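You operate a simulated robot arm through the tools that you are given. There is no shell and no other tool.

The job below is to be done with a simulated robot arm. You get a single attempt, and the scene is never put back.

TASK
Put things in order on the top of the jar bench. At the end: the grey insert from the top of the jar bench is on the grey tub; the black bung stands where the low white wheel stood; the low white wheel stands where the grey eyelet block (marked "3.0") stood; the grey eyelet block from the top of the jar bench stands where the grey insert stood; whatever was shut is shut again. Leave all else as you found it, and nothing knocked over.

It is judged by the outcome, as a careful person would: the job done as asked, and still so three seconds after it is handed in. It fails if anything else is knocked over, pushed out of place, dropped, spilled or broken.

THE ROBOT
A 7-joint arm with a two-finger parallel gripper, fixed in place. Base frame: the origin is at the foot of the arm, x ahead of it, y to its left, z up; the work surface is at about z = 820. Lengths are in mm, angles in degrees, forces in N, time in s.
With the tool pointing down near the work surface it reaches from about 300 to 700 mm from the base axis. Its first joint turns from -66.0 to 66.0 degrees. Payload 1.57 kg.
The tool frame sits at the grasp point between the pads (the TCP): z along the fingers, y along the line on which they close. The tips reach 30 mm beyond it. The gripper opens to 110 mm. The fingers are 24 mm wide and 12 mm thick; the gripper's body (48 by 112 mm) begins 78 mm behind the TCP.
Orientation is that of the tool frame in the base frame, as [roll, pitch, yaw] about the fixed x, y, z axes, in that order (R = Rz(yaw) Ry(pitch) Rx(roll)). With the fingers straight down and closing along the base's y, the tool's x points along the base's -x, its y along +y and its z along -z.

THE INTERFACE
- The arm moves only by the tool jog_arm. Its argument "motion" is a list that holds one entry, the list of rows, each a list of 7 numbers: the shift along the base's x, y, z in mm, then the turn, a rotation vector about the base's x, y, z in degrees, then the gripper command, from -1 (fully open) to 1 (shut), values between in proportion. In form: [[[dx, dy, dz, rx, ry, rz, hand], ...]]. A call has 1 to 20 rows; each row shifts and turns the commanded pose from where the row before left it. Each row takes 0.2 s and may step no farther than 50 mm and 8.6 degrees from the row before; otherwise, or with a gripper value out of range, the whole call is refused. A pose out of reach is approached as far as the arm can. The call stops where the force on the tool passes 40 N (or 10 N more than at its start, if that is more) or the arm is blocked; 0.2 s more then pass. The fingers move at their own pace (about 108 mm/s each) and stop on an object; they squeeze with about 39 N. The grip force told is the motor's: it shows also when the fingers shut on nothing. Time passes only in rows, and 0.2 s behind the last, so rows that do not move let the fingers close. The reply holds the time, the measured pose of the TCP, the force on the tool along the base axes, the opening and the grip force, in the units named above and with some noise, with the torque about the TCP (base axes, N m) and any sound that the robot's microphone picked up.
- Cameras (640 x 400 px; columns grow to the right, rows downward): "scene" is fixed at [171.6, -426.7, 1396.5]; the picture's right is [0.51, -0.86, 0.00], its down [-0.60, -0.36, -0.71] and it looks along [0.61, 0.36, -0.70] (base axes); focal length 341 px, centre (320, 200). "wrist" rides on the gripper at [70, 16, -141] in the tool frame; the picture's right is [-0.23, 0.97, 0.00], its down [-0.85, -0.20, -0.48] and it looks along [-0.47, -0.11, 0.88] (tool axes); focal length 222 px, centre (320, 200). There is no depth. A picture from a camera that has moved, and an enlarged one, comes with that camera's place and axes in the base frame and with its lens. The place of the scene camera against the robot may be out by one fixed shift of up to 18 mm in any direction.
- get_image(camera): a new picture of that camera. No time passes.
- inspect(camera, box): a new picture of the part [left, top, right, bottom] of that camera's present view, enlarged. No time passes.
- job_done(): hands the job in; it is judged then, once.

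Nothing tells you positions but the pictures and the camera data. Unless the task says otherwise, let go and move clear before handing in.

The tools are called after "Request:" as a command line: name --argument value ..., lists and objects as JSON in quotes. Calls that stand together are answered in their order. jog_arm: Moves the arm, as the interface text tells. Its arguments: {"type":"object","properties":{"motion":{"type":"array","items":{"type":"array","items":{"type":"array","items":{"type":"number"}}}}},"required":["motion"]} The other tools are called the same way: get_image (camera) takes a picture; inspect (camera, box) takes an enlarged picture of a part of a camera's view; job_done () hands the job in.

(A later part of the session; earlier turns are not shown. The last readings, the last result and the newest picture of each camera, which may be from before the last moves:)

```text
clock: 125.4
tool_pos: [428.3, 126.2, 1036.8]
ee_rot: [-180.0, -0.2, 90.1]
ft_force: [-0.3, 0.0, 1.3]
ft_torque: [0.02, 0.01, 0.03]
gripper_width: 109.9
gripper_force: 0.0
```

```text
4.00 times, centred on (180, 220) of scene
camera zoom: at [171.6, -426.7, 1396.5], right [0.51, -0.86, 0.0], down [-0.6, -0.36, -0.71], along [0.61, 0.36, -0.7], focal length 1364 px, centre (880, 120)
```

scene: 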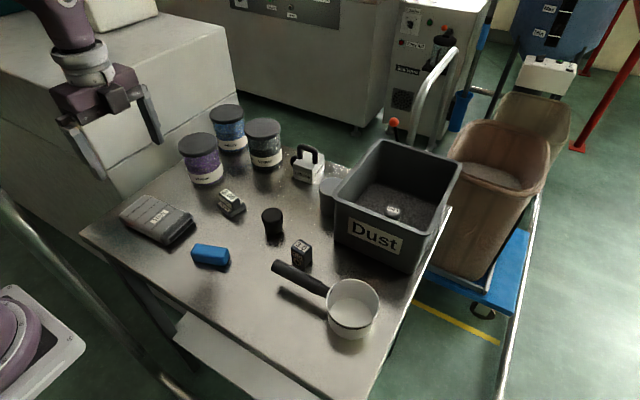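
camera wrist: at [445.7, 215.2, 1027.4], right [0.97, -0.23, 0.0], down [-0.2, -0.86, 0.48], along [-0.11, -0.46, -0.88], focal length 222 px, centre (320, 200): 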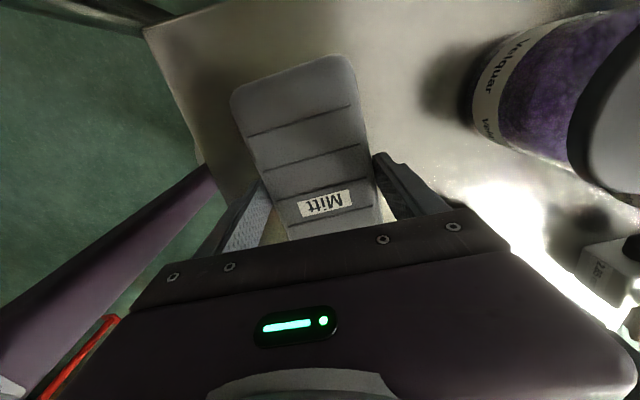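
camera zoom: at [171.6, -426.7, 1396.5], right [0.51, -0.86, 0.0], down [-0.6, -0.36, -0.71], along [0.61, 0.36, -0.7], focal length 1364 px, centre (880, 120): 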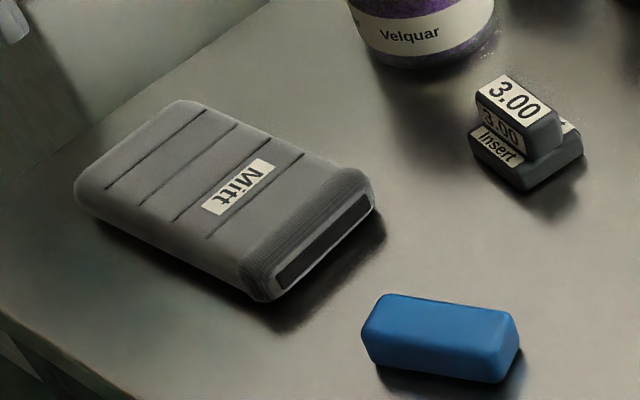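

The mitt is back exactly as before. I'll scan the rest of the scene at magnification for any white wheel on other surfaces.

Request:
inspect --camera "scene" --box '[400, 200, 640, 400]'

Request:
inspect --camera "scene" --box '[0, 0, 160, 100]'

Request:
inspect --camera "scene" --box '[480, 0, 640, 160]'

Request:
inspect --camera "scene" --box '[280, 120, 480, 260]'

Request:
inspect --camera "scene" --box '[0, 240, 200, 400]'

```text
2.00 times, centred on (520, 300) of scene
camera zoom: at [171.6, -426.7, 1396.5], right [0.51, -0.86, 0.0], down [-0.6, -0.36, -0.71], along [0.61, 0.36, -0.7], focal length 682 px, centre (-80, 0)
```

zoom: 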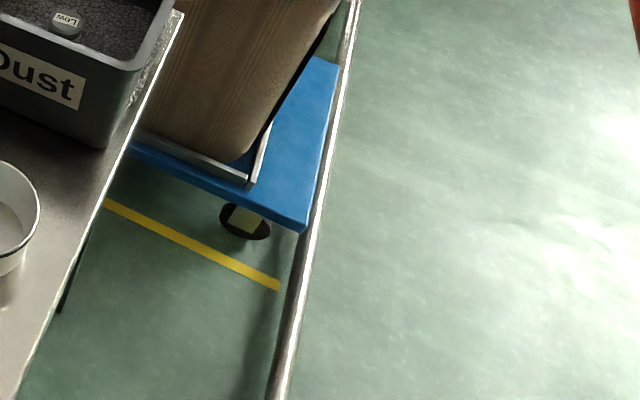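

```text
4.00 times, centred on (80, 50) of scene
camera zoom: at [171.6, -426.7, 1396.5], right [0.51, -0.86, 0.0], down [-0.6, -0.36, -0.71], along [0.61, 0.36, -0.7], focal length 1364 px, centre (1280, 800)
```

zoom: 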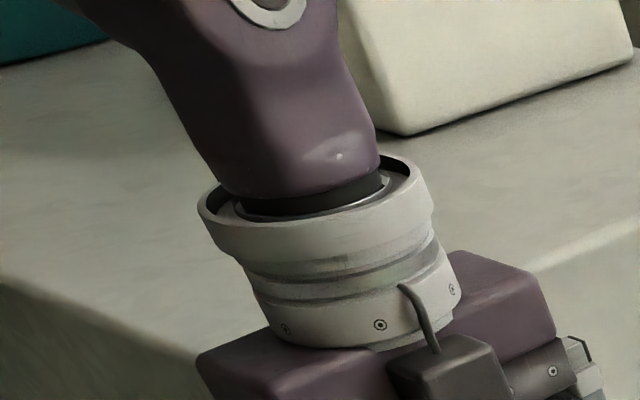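

```text
2.50 times, centred on (560, 80) of scene
camera zoom: at [171.6, -426.7, 1396.5], right [0.51, -0.86, 0.0], down [-0.6, -0.36, -0.71], along [0.61, 0.36, -0.7], focal length 852 px, centre (-280, 500)
```

zoom: 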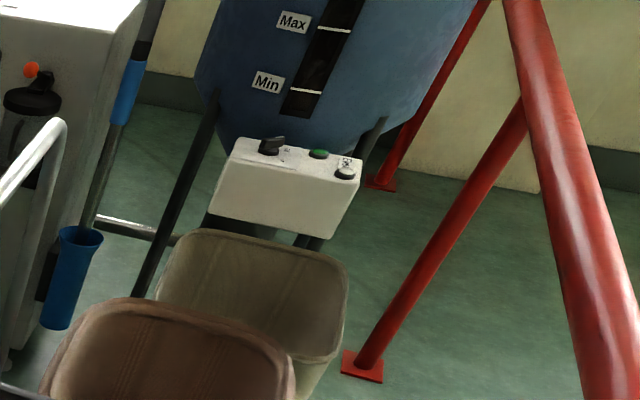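

```text
2.86 times, centred on (380, 190) of scene
camera zoom: at [171.6, -426.7, 1396.5], right [0.51, -0.86, 0.0], down [-0.6, -0.36, -0.71], along [0.61, 0.36, -0.7], focal length 974 px, centre (149, 229)
```

zoom: 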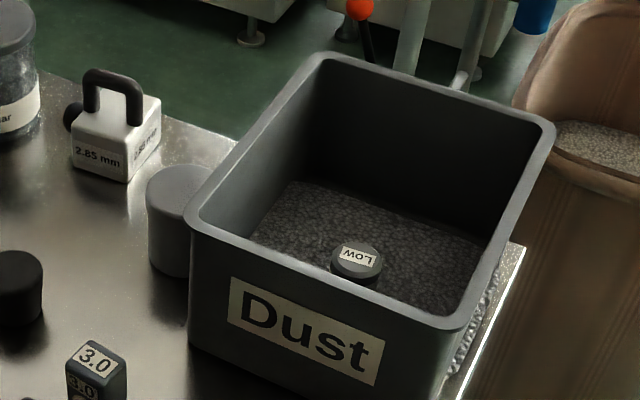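

```text
2.50 times, centred on (100, 320) of scene
camera zoom: at [171.6, -426.7, 1396.5], right [0.51, -0.86, 0.0], down [-0.6, -0.36, -0.71], along [0.61, 0.36, -0.7], focal length 852 px, centre (870, -100)
```

zoom: 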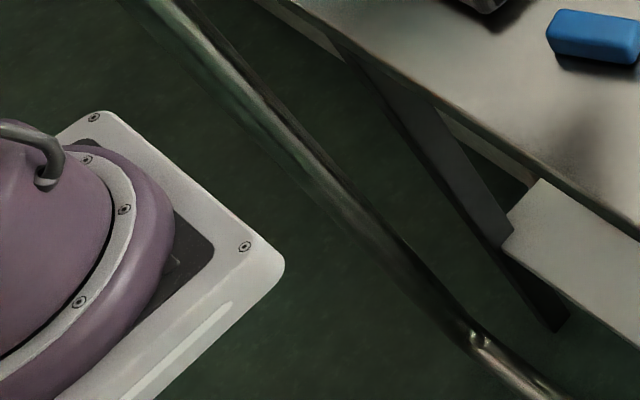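

The wording hints at duplicates hidden in a sizeable closed compartment, so the white cabinet on the left may open on its robot-facing side. I'll turn the wrist camera to look at that face.

Request:
jog_arm --motion '[[[-10, -10, 10, 0, 0, 8.5, -1], [-10, -10, 10, 0, 0, 8.5, -1], [-10, -10, 10, 0, 0, 8.5, -1], [-10, -10, 10, 0, 0, 8.5, -1], [-10, -10, 10, 0, 0, 8.5, -1], [-10, 0, 0, 0, 0, 8.5, -1], [-10, 0, 0, 0, 0, 8.5, -1], [-10, 0, 0, 0, 0, 8.5, -1], [-10, 0, 0, 0, 0, 8.5, -1], [0, 0, 0, 0, 0, 8.5, -1], [0, 0, 0, 0, 0, 8.5, -1], [0, 0, 0, 0, 0, 8.5, -1], [0, 0, 0, 0, 0, 8.5, -1], [0, 0, 0, 0, 0, 8.5, -1], [0, 0, 0, 0, 0, 8.5, -1], [0, 0, 0, 0, 0, 8.5, -1], [0, 0, 0, 0, 0, 8.5, -1], [0, 0, 0, 0, 0, 5, -1]]]'

Request:
get_image --camera "wrist"

```text
clock: 129.2
tool_pos: [342.4, 76.2, 1087.2]
ee_rot: [-180.0, -0.2, -120.3]
ft_force: [0.0, -0.3, -0.1]
ft_torque: [0.02, 0.01, 0.0]
gripper_width: 109.9
gripper_force: 0.0
```

```text
taken
camera wrist: at [291.9, 25.1, 1229.2], right [-0.73, 0.69, 0.0], down [0.6, 0.64, 0.48], along [0.33, 0.34, -0.88], focal length 222 px, centre (320, 200)
```

wrist: 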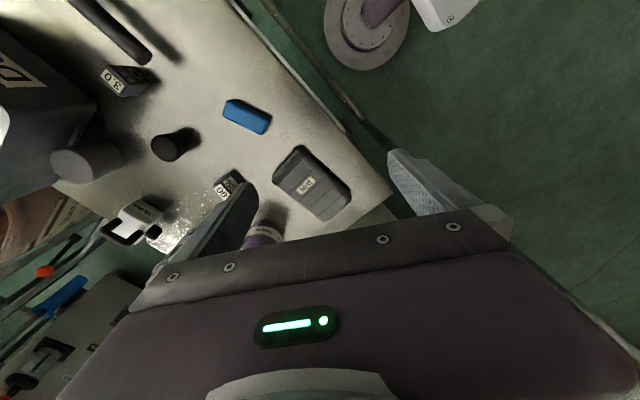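

Request:
jog_arm --motion '[[[0, 0, 0, 0, 0, 8, -1], [0, 0, 0, 0, 0, 8, -1], [0, 0, 0, 6.75, -3.15, 0, -1], [0, 0, 0, 6.75, -3.15, 0, -1], [0, 0, 0, 6.75, -3.15, 0, -1], [0, 0, 0, 6.75, -3.15, 0, -1], [0, 0, 0, 6.75, -3.15, 0, -1], [0, 0, 0, 6.75, -3.15, 0, -1]]]'

Request:
get_image --camera "wrist"

```text
clock: 131.0
tool_pos: [339.9, 76.4, 1088.5]
ee_rot: [-169.7, 43.7, -100.5]
ft_force: [0.8, 0.8, 0.1]
ft_torque: [-0.01, -0.02, 0.0]
gripper_width: 109.9
gripper_force: 0.1
```

```text
taken
camera wrist: at [274.0, -58.3, 1138.4], right [-0.89, 0.45, 0.03], down [0.16, 0.24, 0.96], along [0.43, 0.86, -0.29], focal length 222 px, centre (320, 200)
```

wrist: 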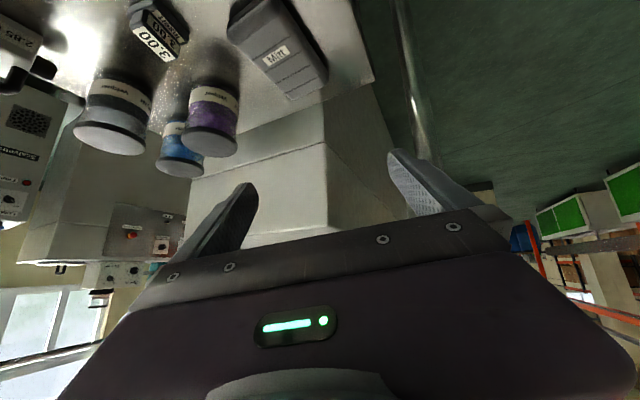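

Request:
inspect --camera "wrist" --box '[180, 70, 500, 270]'

Request:
inspect --camera "wrist" --box '[310, 130, 430, 230]'

Request:
inspect --camera "wrist" --box '[0, 70, 200, 270]'

```text
2.00 times, centred on (340, 170) of wrist
camera zoom: at [274.0, -58.3, 1138.4], right [-0.89, 0.45, 0.03], down [0.16, 0.24, 0.96], along [0.43, 0.86, -0.29], focal length 444 px, centre (280, 260)
```

zoom: 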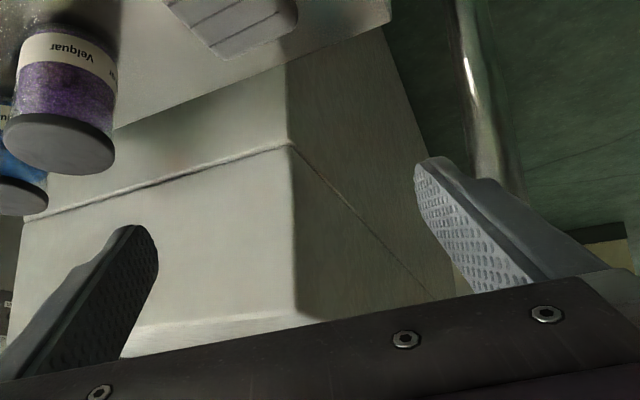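

```text
4.00 times, centred on (370, 180) of wrist
camera zoom: at [274.0, -58.3, 1138.4], right [-0.89, 0.45, 0.03], down [0.16, 0.24, 0.96], along [0.43, 0.86, -0.29], focal length 888 px, centre (120, 280)
```

zoom: 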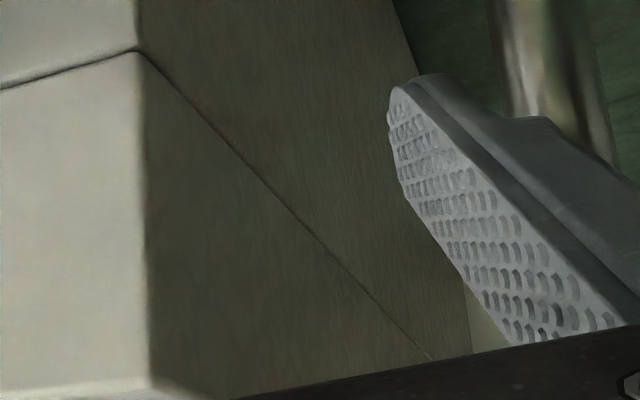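

```text
2.00 times, centred on (100, 170) of wrist
camera zoom: at [274.0, -58.3, 1138.4], right [-0.89, 0.45, 0.03], down [0.16, 0.24, 0.96], along [0.43, 0.86, -0.29], focal length 444 px, centre (760, 260)
```

zoom: 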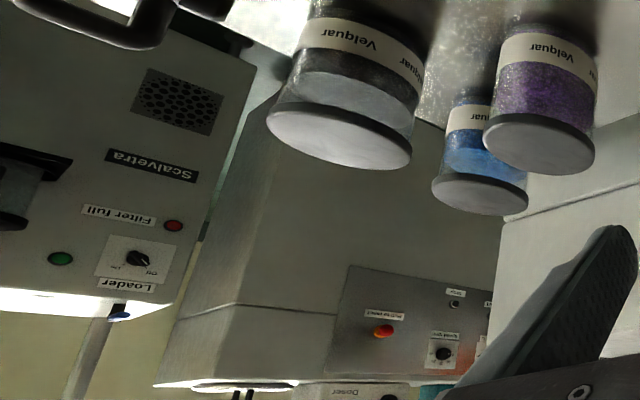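

There's no compartment there either. I'll bring the arm upright and check the one small unexamined item, the blue block.

Request:
jog_arm --motion '[[[10, -10, 0, -6.75, 3.15, 0, -1], [10, -10, 0, -6.75, 3.15, 0, -1], [10, -10, 0, -6.75, 3.15, 0, -1], [10, -10, 0, -6.75, 3.15, 0, -1], [10, -10, 0, -6.75, 3.15, 0, -1], [10, -10, 0, -6.75, 3.15, 0, -1], [10, -20, 0, 0, 0, -8.5, -1], [10, -15, 0, 0, 0, -8.5, -1], [0, 0, 0, 0, 0, -8.5, -1], [0, 0, 0, 0, 0, -8.5, -1], [0, 0, 0, 0, 0, -8.5, -1], [0, 0, 0, 0, 0, -8.5, -1], [0, 0, 0, 0, 0, -8.5, -1], [0, 0, 0, 0, 0, -8.5, -1], [0, 0, 0, 0, 0, -8.5, -1], [0, 0, 0, 0, 0, -8.5, -1], [0, 0, 0, 0, 0, -8.5, -1], [0, 0, 0, 0, 0, -8.5, -1], [0, 0, 0, 0, 0, -8.5, -1], [0, 0, 0, 0, 0, -8.5, -1]]]'

Request:
get_image --camera "wrist"

```text
clock: 135.2
tool_pos: [418.7, -20.9, 1088.4]
ee_rot: [-180.0, -0.2, 136.4]
ft_force: [-0.7, 0.5, -0.8]
ft_torque: [0.02, 0.03, 0.01]
gripper_width: 109.8
gripper_force: 0.0
```

```text
taken
camera wrist: at [380.8, 40.0, 1229.8], right [0.84, 0.55, 0.0], down [0.48, -0.74, 0.48], along [0.26, -0.4, -0.88], focal length 222 px, centre (320, 200)
```

wrist: 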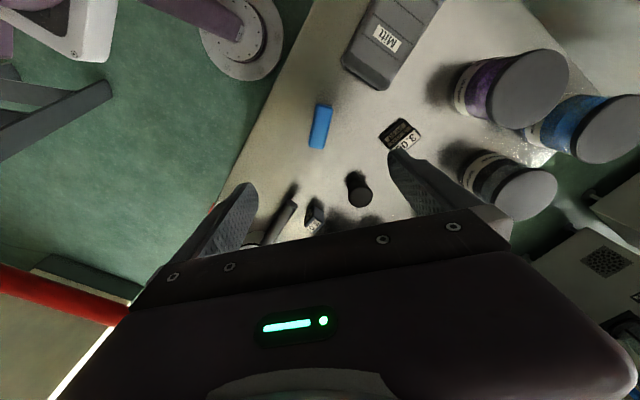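

Request:
jog_arm --motion '[[[0, 2, -40, 0, 0, -8.5, -1], [0, 0, -40, 0, 0, -8.5, -1], [0, 0, -40, 0, 0, -8.5, -1], [0, 0, -30, 0, 0, 0, -1], [0, 0, -20, 0, 0, 0, -1]]]'

Request:
get_image --camera "wrist"

```text
clock: 136.4
tool_pos: [419.8, -18.9, 920.3]
ee_rot: [180.0, -0.3, 111.0]
ft_force: [0.7, 0.6, -0.5]
ft_torque: [0.0, -0.01, 0.02]
gripper_width: 110.0
gripper_force: 0.0
```

```text
taken
camera wrist: at [410.7, 53.2, 1061.1], right [0.99, 0.14, 0.0], down [0.12, -0.87, 0.48], along [0.06, -0.47, -0.88], focal length 222 px, centre (320, 200)
```

wrist: 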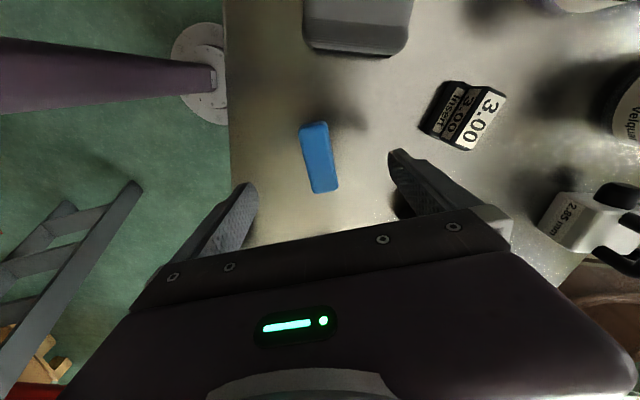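

Request:
jog_arm --motion '[[[-1, 1.5, -30, 0, 0, -5, -1], [0, 0, -25, 0, 0, 0, -0.6], [0, 0, -11, 0, 0, 0, -0.3], [0, 0, 0, 0, 0, 0, 0.2], [0, 0, 0, 0, 0, 0, 1], [0, 0, 0, 0, 0, 0, 1]]]'

Request:
jog_arm --motion '[[[0, 0, 5, 0, 0, 0, 1], [0, 0, 15, 0, 0, 0, 1], [0, 0, 20, 0, 0, 0, 1], [0, 0, 20, 0, 0, 0, 1]]]'

Request:
inspect --camera "scene" --box '[150, 190, 290, 290]'

```text
clock: 137.8
tool_pos: [422.0, -15.8, 853.7]
ee_rot: [180.0, -0.2, 106.1]
ft_force: [0.2, -0.2, 1.1]
ft_torque: [-0.02, 0.02, 0.01]
gripper_width: 28.7
gripper_force: 38.9
```

```text
clock: 138.8
tool_pos: [418.6, -15.5, 911.6]
ee_rot: [-180.0, -0.2, 106.0]
ft_force: [0.1, 0.2, 0.6]
ft_torque: [-0.03, 0.0, -0.01]
gripper_width: 28.3
gripper_force: 38.7
```

```text
4.00 times, centred on (220, 240) of scene
camera zoom: at [171.6, -426.7, 1396.5], right [0.51, -0.86, 0.0], down [-0.6, -0.36, -0.71], along [0.61, 0.36, -0.7], focal length 1364 px, centre (720, 40)
```

zoom: 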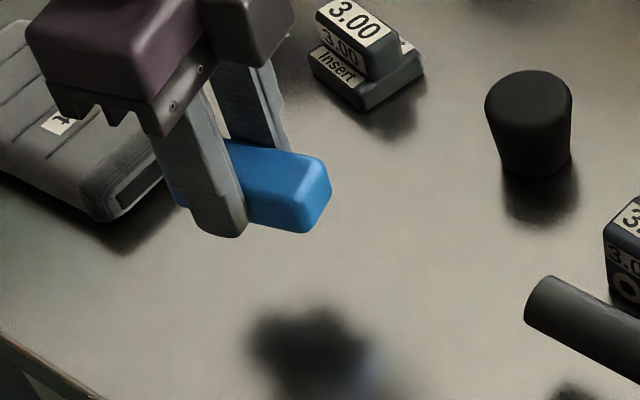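

Nothing under it. I'll put the block back.

Request:
jog_arm --motion '[[[0, 0, -20, 0, 0, 0, 1], [0, 0, -20, 0, 0, 0, 1], [0, 0, -14, 0, 0, 0, 1], [0, 0, -5, 0, 0, 0, 1], [0, 0, -1, 0, 0, 0, 1], [0, 0, 0, 0, 0, 0, 0.3], [0, 0, 0, 0, 0, 0, -0.3], [0, 0, 0, 0, 0, 0, -0.6], [0, 0, 30, 0, 0, 0, -1], [0, 0, 40, 0, 0, 0, -1], [0, 0, 40, 0, 0, 0, -1], [0, 0, 40, 0, 0, 0, -1]]]'

Request:
inspect --camera "scene" --box '[186, 238, 236, 274]'

Request:
inspect --camera "wrist" --box '[300, 60, 560, 240]'

```text
clock: 141.4
tool_pos: [418.8, -15.2, 1003.9]
ee_rot: [179.9, -0.2, 106.1]
ft_force: [0.4, 0.5, -0.8]
ft_torque: [0.01, 0.02, 0.01]
gripper_width: 110.2
gripper_force: 0.0
```

```text
11.11 times, centred on (211, 256) of scene
camera zoom: at [171.6, -426.7, 1396.5], right [0.51, -0.86, 0.0], down [-0.6, -0.36, -0.71], along [0.61, 0.36, -0.7], focal length 3788 px, centre (1531, -422)
```

zoom: 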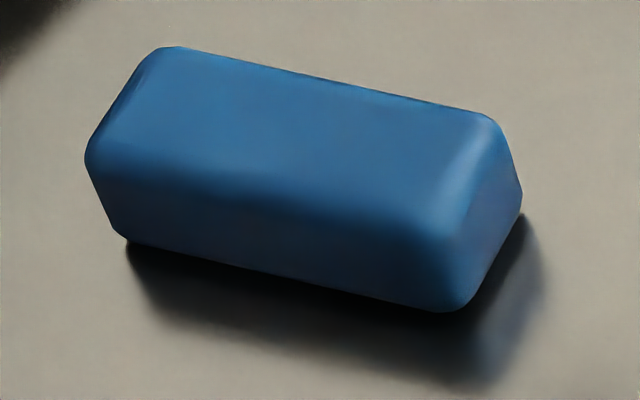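

```text
2.22 times, centred on (430, 150) of wrist
camera zoom: at [415.3, 56.6, 1145.8], right [1.0, 0.05, 0.0], down [0.05, -0.88, 0.48], along [0.02, -0.48, -0.88], focal length 494 px, centre (76, 311)
```

zoom: 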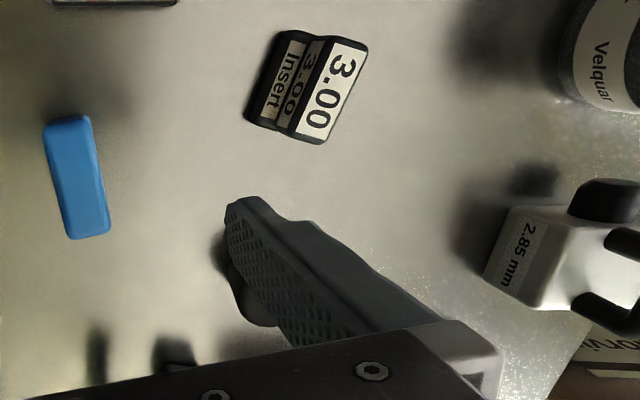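

The blue block got turned by about 4°; I'll straighten it back to its former angle.

Request:
jog_arm --motion '[[[0, 0, -40, 0, 0, 0, -1], [0, 0, -40, 0, 0, 0, -1], [0, 0, -40, 0, 0, 0, -0.6], [0, 0, -28, 0, 0, 0, -0.3], [0, 0, 0, 0, 0, 0, 0.2], [0, 0, 0, 0, 0, 0, 1], [0, 0, 0, 0, 0, 0, 1], [0, 0, 2, 0, 0, 0, 1], [0, 0, 0, 0, 0, 4.2, 1], [0, 0, -2, 0, 0, 0, 1], [0, 0, 0, 0, 0, 0, 0.3], [0, 0, 0, 0, 0, 0, -0.3], [0, 0, 0, 0, 0, 0, -0.6], [0, 0, 30, 0, 0, 0, -1], [0, 0, 40, 0, 0, 0, -1], [0, 0, 40, 0, 0, 0, -1], [0, 0, 40, 0, 0, 0, -1]]]'

Request:
inspect --camera "scene" --box '[186, 238, 236, 274]'

```text
clock: 145.0
tool_pos: [418.6, -16.1, 1000.9]
ee_rot: [-179.8, -0.2, 110.2]
ft_force: [0.7, -0.8, 0.4]
ft_torque: [-0.01, 0.02, -0.01]
gripper_width: 109.8
gripper_force: 0.0
```

```text
11.11 times, centred on (211, 256) of scene
camera zoom: at [171.6, -426.7, 1396.5], right [0.51, -0.86, 0.0], down [-0.6, -0.36, -0.71], along [0.61, 0.36, -0.7], focal length 3788 px, centre (1531, -422)
```

zoom: 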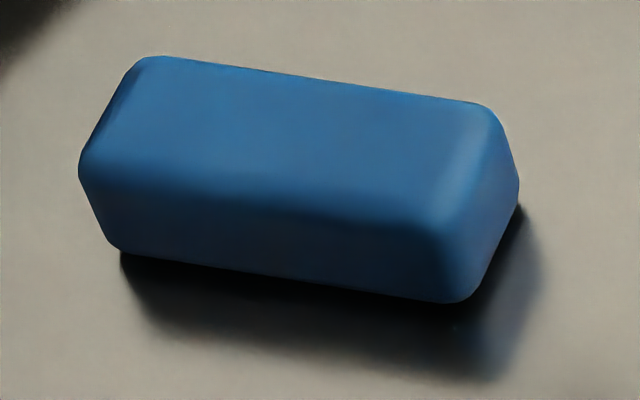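

The block is back at its angle within about 2 mm. The inspect tool renders true detail, so I'll zoom in extremely on the tub's rim and on other objects' edges for hidden seams.

Request:
inspect --camera "scene" --box '[316, 176, 340, 192]'

Request:
inspect --camera "scene" --box '[316, 186, 336, 200]'

Request:
inspect --camera "scene" --box '[260, 205, 288, 240]'

Request:
inspect --camera "scene" --box '[288, 236, 316, 272]'

Request:
inspect --camera "scene" --box '[214, 184, 248, 220]'

Request:
inspect --camera "scene" --box '[288, 142, 328, 186]'

```text
16.00 times, centred on (328, 184) of scene
camera zoom: at [171.6, -426.7, 1396.5], right [0.51, -0.86, 0.0], down [-0.6, -0.36, -0.71], along [0.61, 0.36, -0.7], focal length 5455 px, centre (192, 456)
```

zoom: 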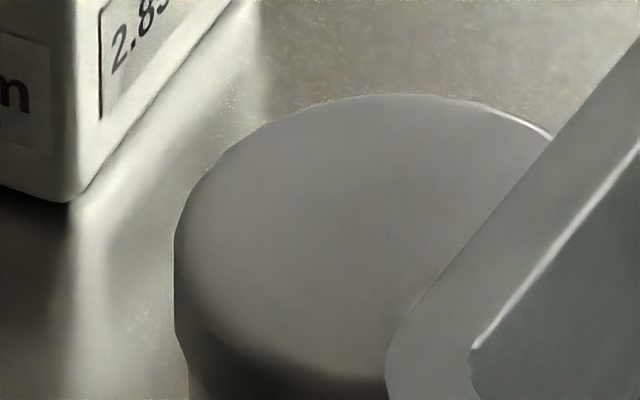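

```text
16.00 times, centred on (326, 193) of scene
camera zoom: at [171.6, -426.7, 1396.5], right [0.51, -0.86, 0.0], down [-0.6, -0.36, -0.71], along [0.61, 0.36, -0.7], focal length 5455 px, centre (224, 312)
```

zoom: 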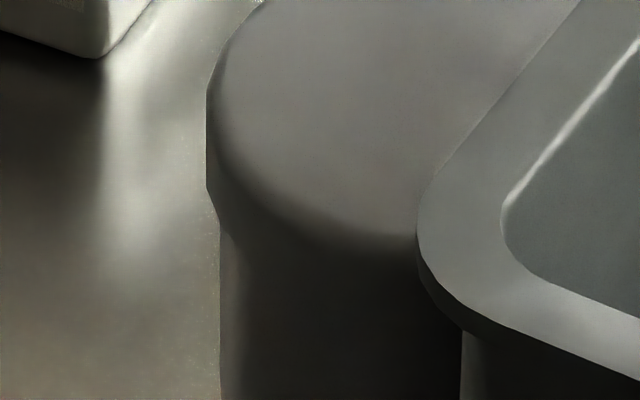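

```text
11.43 times, centred on (274, 222) of scene
camera zoom: at [171.6, -426.7, 1396.5], right [0.51, -0.86, 0.0], down [-0.6, -0.36, -0.71], along [0.61, 0.36, -0.7], focal length 3897 px, centre (846, -57)
```

zoom: 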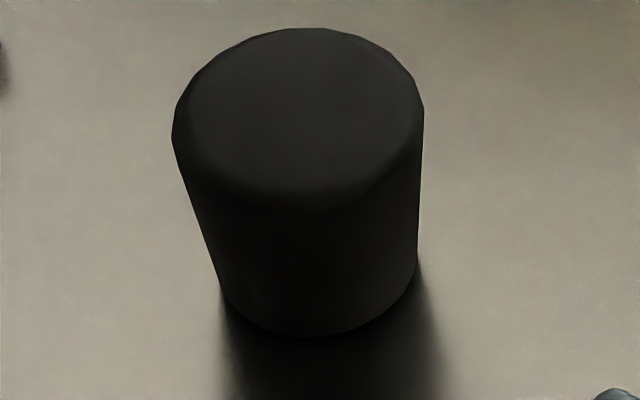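

```text
11.11 times, centred on (302, 254) of scene
camera zoom: at [171.6, -426.7, 1396.5], right [0.51, -0.86, 0.0], down [-0.6, -0.36, -0.71], along [0.61, 0.36, -0.7], focal length 3788 px, centre (520, -400)
```

zoom: 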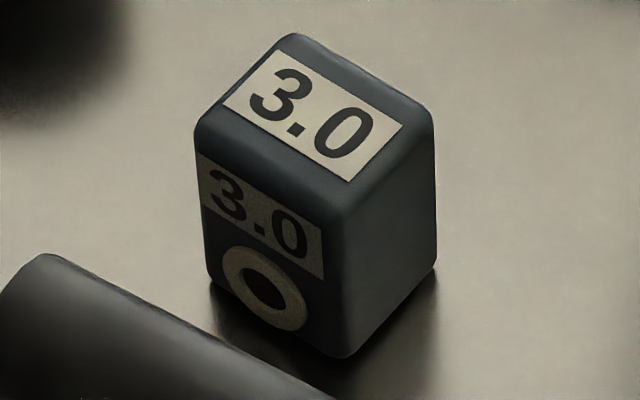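

```text
11.11 times, centred on (231, 202) of scene
camera zoom: at [171.6, -426.7, 1396.5], right [0.51, -0.86, 0.0], down [-0.6, -0.36, -0.71], along [0.61, 0.36, -0.7], focal length 3788 px, centre (1309, 178)
```

zoom: 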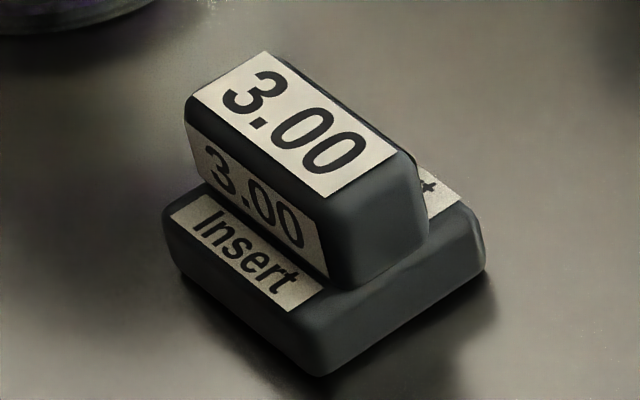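

```text
9.09 times, centred on (308, 164) of scene
camera zoom: at [171.6, -426.7, 1396.5], right [0.51, -0.86, 0.0], down [-0.6, -0.36, -0.71], along [0.61, 0.36, -0.7], focal length 3100 px, centre (429, 527)
```

zoom: 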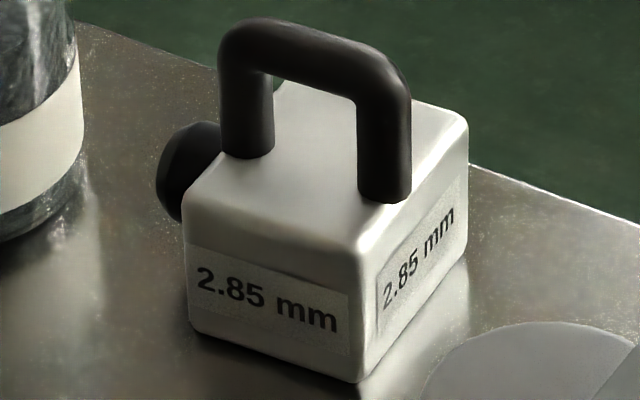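

Request:
inspect --camera "scene" --box '[244, 132, 284, 160]'

Request:
inspect --camera "scene" --box '[208, 118, 248, 150]'

Request:
inspect --camera "scene" --box '[180, 150, 226, 186]'

Request:
inspect --camera "scene" --box '[384, 200, 406, 220]'

Request:
inspect --camera "scene" --box '[430, 200, 462, 226]'

```text
14.29 times, centred on (264, 146) of scene
camera zoom: at [171.6, -426.7, 1396.5], right [0.51, -0.86, 0.0], down [-0.6, -0.36, -0.71], along [0.61, 0.36, -0.7], focal length 4871 px, centre (1120, 971)
```

zoom: 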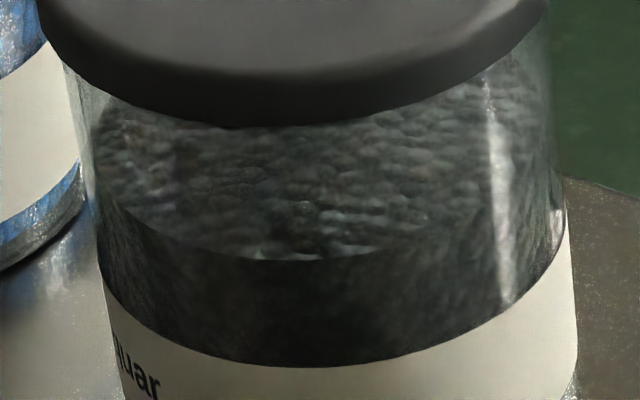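

```text
12.50 times, centred on (228, 134) of scene
camera zoom: at [171.6, -426.7, 1396.5], right [0.51, -0.86, 0.0], down [-0.6, -0.36, -0.71], along [0.61, 0.36, -0.7], focal length 4262 px, centre (1470, 1025)
```

zoom: 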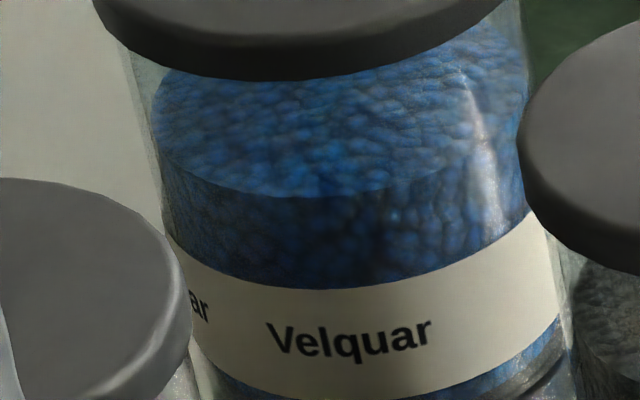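

```text
11.11 times, centred on (203, 168) of scene
camera zoom: at [171.6, -426.7, 1396.5], right [0.51, -0.86, 0.0], down [-0.6, -0.36, -0.71], along [0.61, 0.36, -0.7], focal length 3788 px, centre (1620, 556)
```

zoom: 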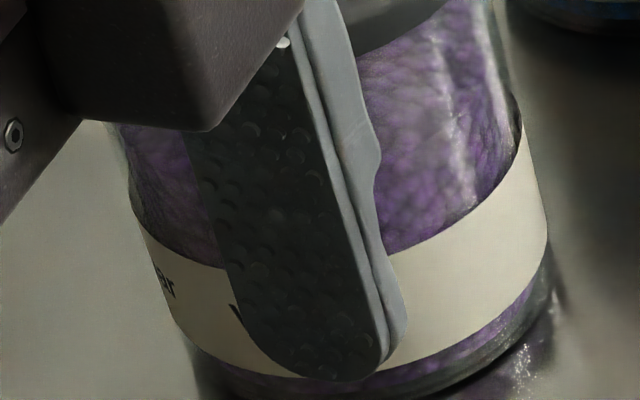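

```text
16.00 times, centred on (395, 210) of scene
camera zoom: at [171.6, -426.7, 1396.5], right [0.51, -0.86, 0.0], down [-0.6, -0.36, -0.71], along [0.61, 0.36, -0.7], focal length 5455 px, centre (-880, 40)
```

zoom: 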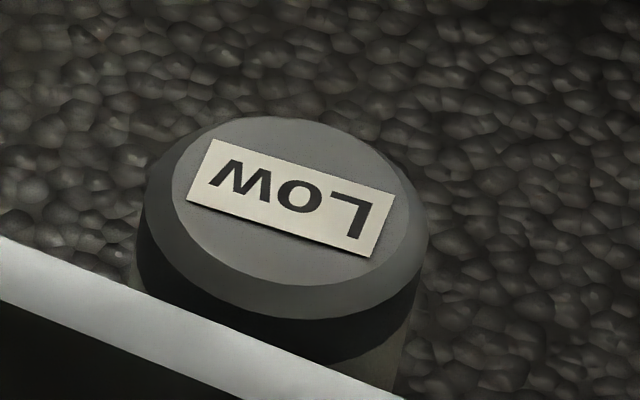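

```text
15.38 times, centred on (446, 213) of scene
camera zoom: at [171.6, -426.7, 1396.5], right [0.51, -0.86, 0.0], down [-0.6, -0.36, -0.71], along [0.61, 0.36, -0.7], focal length 5246 px, centre (-1618, 0)
```

zoom: 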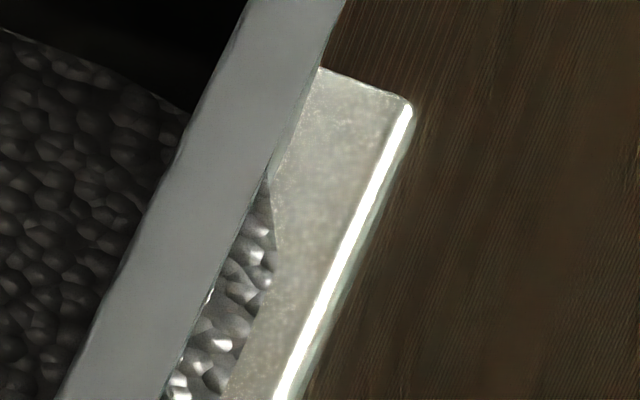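

Request:
inspect --camera "scene" --box '[80, 220, 240, 320]'

Request:
inspect --camera "scene" --box '[200, 270, 360, 370]'

Request:
inspect --camera "scene" --box '[340, 260, 440, 400]'

Request:
inspect --camera "scene" --box '[230, 160, 340, 240]'

Request:
get_image --camera "wrist"

```text
4.00 times, centred on (160, 270) of scene
camera zoom: at [171.6, -426.7, 1396.5], right [0.51, -0.86, 0.0], down [-0.6, -0.36, -0.71], along [0.61, 0.36, -0.7], focal length 1364 px, centre (960, -80)
```

zoom: 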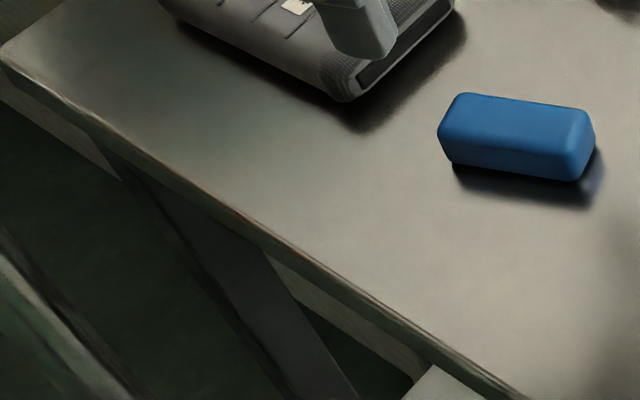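

```text
4.00 times, centred on (280, 320) of scene
camera zoom: at [171.6, -426.7, 1396.5], right [0.51, -0.86, 0.0], down [-0.6, -0.36, -0.71], along [0.61, 0.36, -0.7], focal length 1364 px, centre (480, -280)
```

zoom: 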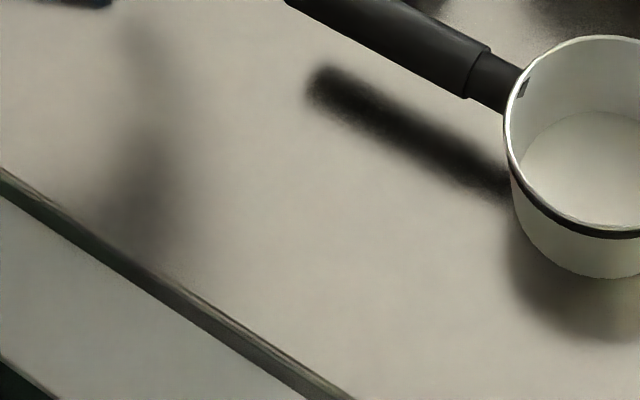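

```text
2.86 times, centred on (390, 330) of scene
camera zoom: at [171.6, -426.7, 1396.5], right [0.51, -0.86, 0.0], down [-0.6, -0.36, -0.71], along [0.61, 0.36, -0.7], focal length 974 px, centre (120, -171)
```

zoom: 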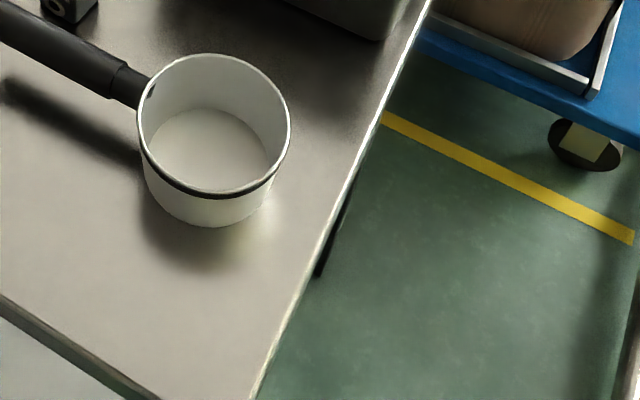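

```text
5.00 times, centred on (285, 200) of scene
camera zoom: at [171.6, -426.7, 1396.5], right [0.51, -0.86, 0.0], down [-0.6, -0.36, -0.71], along [0.61, 0.36, -0.7], focal length 1705 px, centre (495, 200)
```

zoom: 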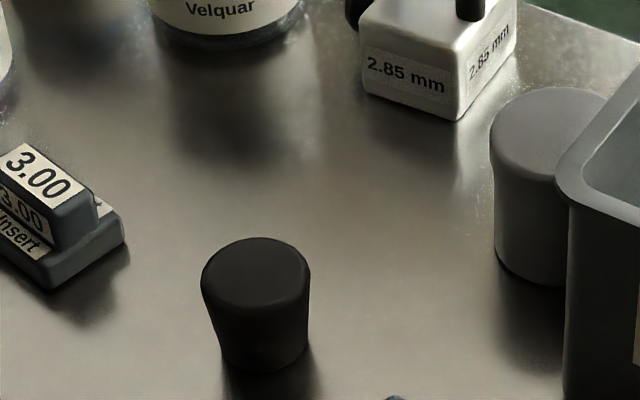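

```text
taken
camera wrist: at [410.4, 55.5, 1143.6], right [0.99, 0.12, 0.0], down [0.11, -0.87, 0.48], along [0.06, -0.47, -0.88], focal length 222 px, centre (320, 200)
```

wrist: 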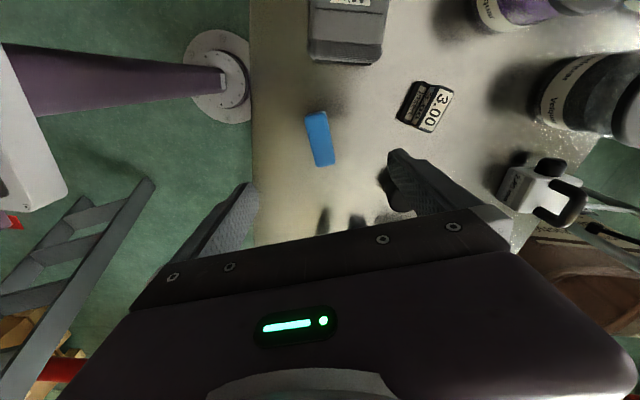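

Request:
inspect --camera "scene" --box '[324, 300, 384, 346]'

Request:
inspect --camera "scene" --box '[268, 254, 340, 300]'

Request:
inspect --camera "scene" --box '[330, 200, 430, 280]'

Request:
inspect --camera "wrist" --box '[180, 20, 260, 130]'

```text
8.70 times, centred on (354, 323) of scene
camera zoom: at [171.6, -426.7, 1396.5], right [0.51, -0.86, 0.0], down [-0.6, -0.36, -0.71], along [0.61, 0.36, -0.7], focal length 2965 px, centre (24, -870)
```

zoom: 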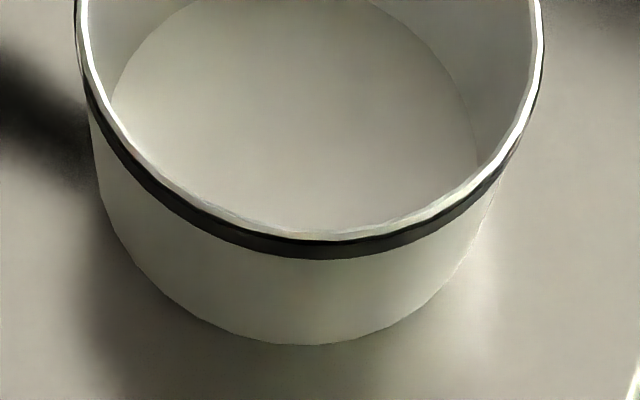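

```text
8.70 times, centred on (304, 277) of scene
camera zoom: at [171.6, -426.7, 1396.5], right [0.51, -0.86, 0.0], down [-0.6, -0.36, -0.71], along [0.61, 0.36, -0.7], focal length 2965 px, centre (459, -470)
```

zoom: 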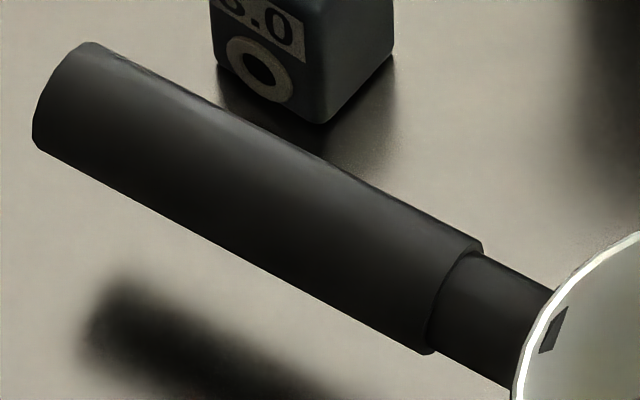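

```text
5.00 times, centred on (380, 240) of scene
camera zoom: at [171.6, -426.7, 1396.5], right [0.51, -0.86, 0.0], down [-0.6, -0.36, -0.71], along [0.61, 0.36, -0.7], focal length 1705 px, centre (20, 0)
```

zoom: 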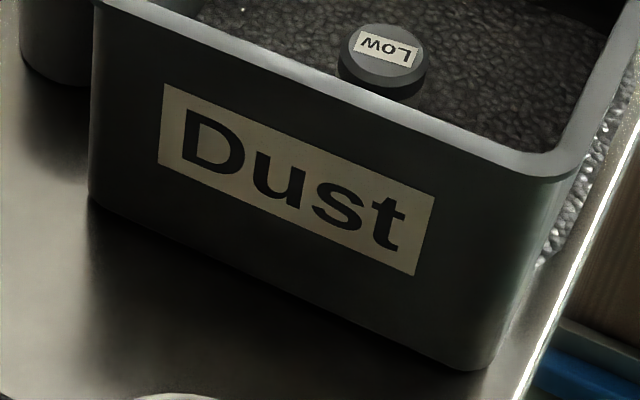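

```text
3.64 times, centred on (220, 75) of wrist
camera zoom: at [410.4, 55.5, 1143.6], right [0.99, 0.12, 0.0], down [0.11, -0.87, 0.48], along [0.06, -0.47, -0.88], focal length 808 px, centre (684, 654)
```

zoom: 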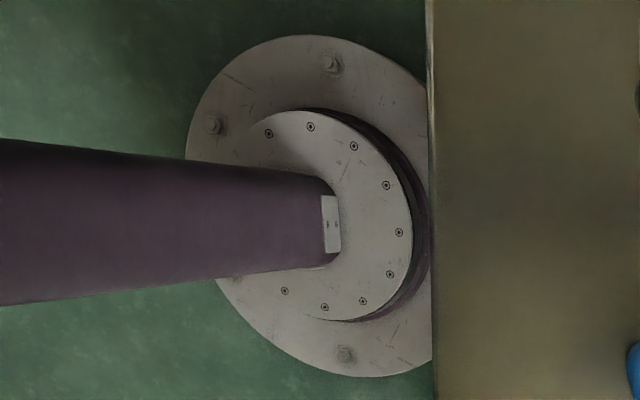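

Request:
inspect --camera "scene" --box '[340, 286, 380, 312]'

Request:
inspect --camera "scene" --box '[328, 280, 356, 300]'

```text
15.38 times, centred on (360, 299) of scene
camera zoom: at [171.6, -426.7, 1396.5], right [0.51, -0.86, 0.0], down [-0.6, -0.36, -0.71], along [0.61, 0.36, -0.7], focal length 5246 px, centre (-295, -1323)
```

zoom: 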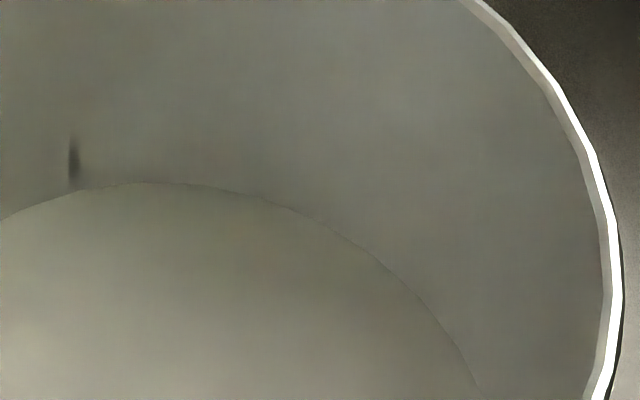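

```text
16.00 times, centred on (342, 290) of scene
camera zoom: at [171.6, -426.7, 1396.5], right [0.51, -0.86, 0.0], down [-0.6, -0.36, -0.71], along [0.61, 0.36, -0.7], focal length 5455 px, centre (-32, -1240)
```

zoom: 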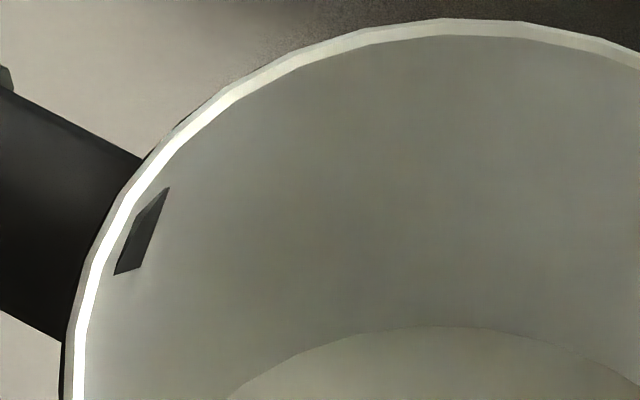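

Nothing anywhere else. I'll make one more determined attempt at the tub's cap: pressing close to the force limit and twisting, in case its thread is merely stiff.

Request:
jog_arm --motion '[[[30, -15, 0, 0, 0, -8, -1], [40, -20, 0, 0, 0, -8, -1], [40, -25, 0, 0, 0, -8, -1], [40, -25, 0, 0, 0, -8, -1], [40, -25, 0, 0, 0, -8, -1], [30, -20, 0, 0, 0, -8, -1], [20, -15.5, -20, 0, 0, 0, -1], [9, 0, -20, 0, 0, 0, -1], [0, 0, -15, 0, 0, 0, -1]]]'

Request:
inspect --camera "wrist" --box '[240, 100, 400, 240]'

```text
clock: 147.0
tool_pos: [668.0, -164.6, 946.1]
ee_rot: [-179.9, -0.3, 62.1]
ft_force: [-0.1, 0.4, -0.3]
ft_torque: [-0.03, 0.06, 0.01]
gripper_width: 109.8
gripper_force: 0.1
out of reach, approached as far as the arm can: row 8
```

```text
2.86 times, centred on (320, 170) of wrist
camera zoom: at [714.7, -110.2, 1088.2], right [0.75, -0.66, 0.0], down [-0.58, -0.66, 0.48], along [-0.31, -0.36, -0.88], focal length 635 px, centre (320, 286)
```

zoom: 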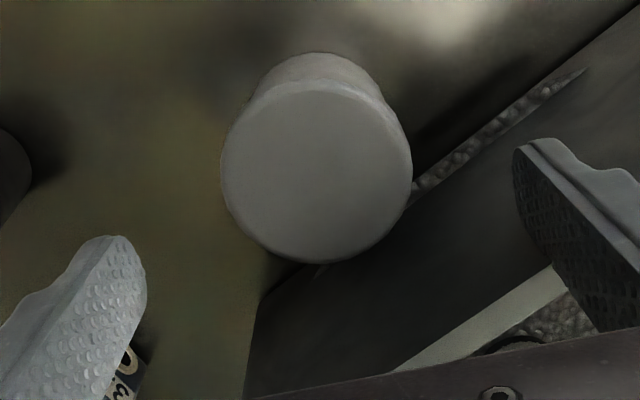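

Request:
jog_arm --motion '[[[1, 3, -18, 0, 0, 0, -0.8], [0, 0, -17, 0, 0, 0, -0.6], [0, 0, 0, 0, 0, 0, 0], [0, 0, 0, 0, 0, 0, 1], [0, 0, 0, 0, 0, 0, 1], [0, 0, -1.5, 0, 0, 0, 1]]]'

Request:
jog_arm --motion '[[[0, 0, -0.8, 0, 0, 6, 1], [0, 0, -0.4, 0, 0, 8, 1]]]'

```text
clock: 147.4
tool_pos: [672.5, -166.4, 941.6]
ee_rot: [178.6, 0.1, 62.0]
ft_force: [2.2, -0.8, 8.1]
ft_torque: [-0.33, -0.36, 0.02]
gripper_width: 90.1
gripper_force: 1.5
stopped in row 2: the force on the tool passed its limit at 54 N (the readings are from after the stop); the commanded pose is now the measured one
```

```text
clock: 148.0
tool_pos: [671.0, -165.7, 938.6]
ee_rot: [178.8, 0.0, 76.1]
ft_force: [0.6, 0.6, 1.0]
ft_torque: [-0.02, -0.01, 0.0]
gripper_width: 0.0
gripper_force: 21.0
```

A finger struck the bin's rim because of the turned, wide-open hand. I'll stop, back off upward and check nothing was displaced.

Request:
jog_arm --motion '[[[0, 0, 20, 0, 0, 0, 1], [0, 0, 30, 0, 0, 0, 1]]]'

Request:
inspect --camera "scene" --box '[280, 120, 480, 260]'

Request:
get_image --camera "scene"

Request:
inspect --camera "scene" --box '[330, 200, 430, 280]'

```text
clock: 148.6
tool_pos: [671.8, -167.7, 989.4]
ee_rot: [178.6, 0.2, 75.9]
ft_force: [0.5, -0.7, -0.2]
ft_torque: [0.06, -0.02, -0.01]
gripper_width: 0.0
gripper_force: 21.3
```

```text
2.86 times, centred on (380, 190) of scene
camera zoom: at [171.6, -426.8, 1396.5], right [0.51, -0.86, 0.0], down [-0.6, -0.36, -0.71], along [0.61, 0.36, -0.7], focal length 974 px, centre (149, 229)
```

zoom: 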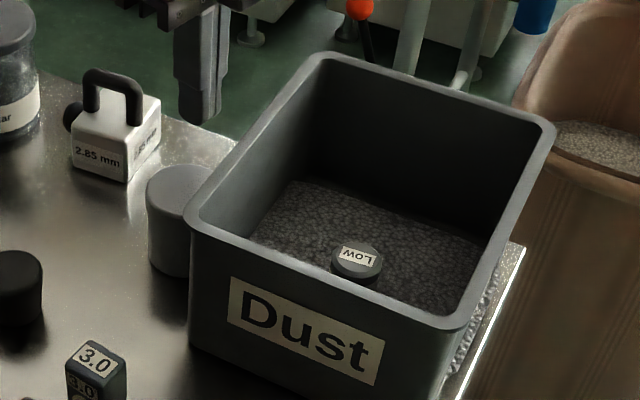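

```text
taken
```

scene: 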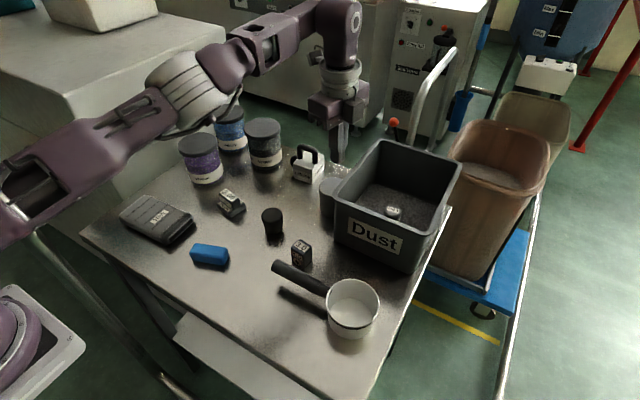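

```text
5.00 times, centred on (380, 240) of scene
camera zoom: at [171.6, -426.8, 1396.5], right [0.51, -0.86, 0.0], down [-0.6, -0.36, -0.71], along [0.61, 0.36, -0.7], focal length 1705 px, centre (20, 0)
```

zoom: 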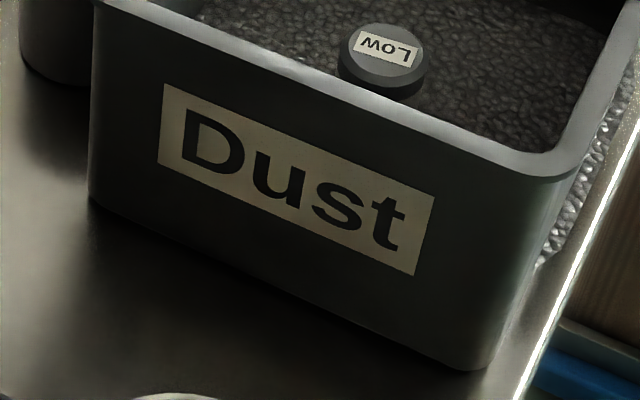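

The bin and everything else are undisturbed. I'll realign the hand along x, with a narrower opening, to try the cap under a firmer press.

Request:
jog_arm --motion '[[[0, 0, 0, 1.4, 0, 0, -0.4], [0, 0, 0, 0, 0, 0, -0.5], [0, 0, 0, 0, 0, 0, -0.5], [-2.5, 4, 0, 0, 0, 0, -0.5]]]'

Request:
inspect --camera "wrist" --box '[240, 80, 400, 220]'

```text
clock: 149.6
tool_pos: [668.8, -162.9, 990.7]
ee_rot: [179.0, -1.2, 76.1]
ft_force: [-0.7, 1.0, -0.3]
ft_torque: [0.03, -0.02, 0.02]
gripper_width: 82.5
gripper_force: 0.0
```

```text
2.86 times, centred on (320, 150) of wrist
camera zoom: at [698.2, -100.0, 1133.8], right [0.89, -0.46, 0.01], down [-0.41, -0.79, 0.46], along [-0.2, -0.41, -0.89], focal length 635 px, centre (320, 343)
```

zoom: 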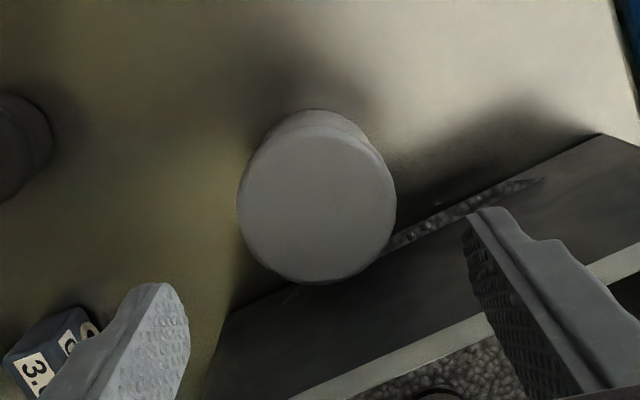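

Request:
jog_arm --motion '[[[0, 0, 0, -0.92, 1.26, 0, -0.5], [0, 0, -20, 0, 0, 0, -0.5], [0, 1, -25, 0, 0, 0, -0.5], [0, 0, -20, 0, 0, 0, -0.5], [0, 0, -15, 0, 0, 0, -0.5], [0, 0, 0, 0, 0, 0, 0], [0, 0, 0, 0, 0, 0, 1], [0, 0, 0, 0, 0, 0, 1]]]'

Request:
jog_arm --motion '[[[0, 0, -1.2, 0, 0, 0, 1], [0, 0, -0.6, 0, 0, 0, 1]]]'

```text
clock: 151.4
tool_pos: [668.5, -160.7, 910.8]
ee_rot: [180.0, 0.0, 75.9]
ft_force: [-0.5, -1.2, 3.9]
ft_torque: [-0.12, 0.13, 0.05]
gripper_width: 62.4
gripper_force: 39.2
```

```text
clock: 152.0
tool_pos: [669.1, -160.3, 910.4]
ee_rot: [179.9, 0.0, 76.0]
ft_force: [-7.6, -2.5, 30.3]
ft_torque: [-0.2, 0.49, -0.04]
gripper_width: 62.3
gripper_force: 39.3
```

Request:
jog_arm --motion '[[[0, 0, -0.3, 0, 0, 5, 1], [0, 0, 0, 0, 0, 6, 1], [0, 0, 0, 0, 0, 6, 1]]]'

Request:
jog_arm --motion '[[[0, 0, -0.3, 0, 0, 6, 1], [0, 0, 0, 0, 0, 6, 1], [0, 0, 0, 0, 0, 0, 1]]]'

Request:
jog_arm --motion '[[[0, 0, 0, 0, 0, -6, 1], [0, 0, 0, 0, 0, -6, 1], [0, 0, 0, 0, 0, -6, 1]]]'

```text
clock: 152.8
tool_pos: [668.5, -159.7, 908.2]
ee_rot: [180.0, -0.1, 93.1]
ft_force: [0.5, 2.2, 30.0]
ft_torque: [0.13, -0.12, -0.25]
gripper_width: 62.1
gripper_force: 39.3
```

```text
clock: 153.6
tool_pos: [669.4, -161.8, 907.8]
ee_rot: [-180.0, 0.0, 105.1]
ft_force: [1.9, -1.8, 28.7]
ft_torque: [-0.1, -0.08, 0.1]
gripper_width: 62.3
gripper_force: 39.2
```

```text
clock: 154.4
tool_pos: [669.5, -161.2, 907.1]
ee_rot: [-179.9, -0.2, 87.0]
ft_force: [-0.7, -0.9, 31.9]
ft_torque: [-0.13, -0.02, 0.28]
gripper_width: 62.4
gripper_force: 39.2
```

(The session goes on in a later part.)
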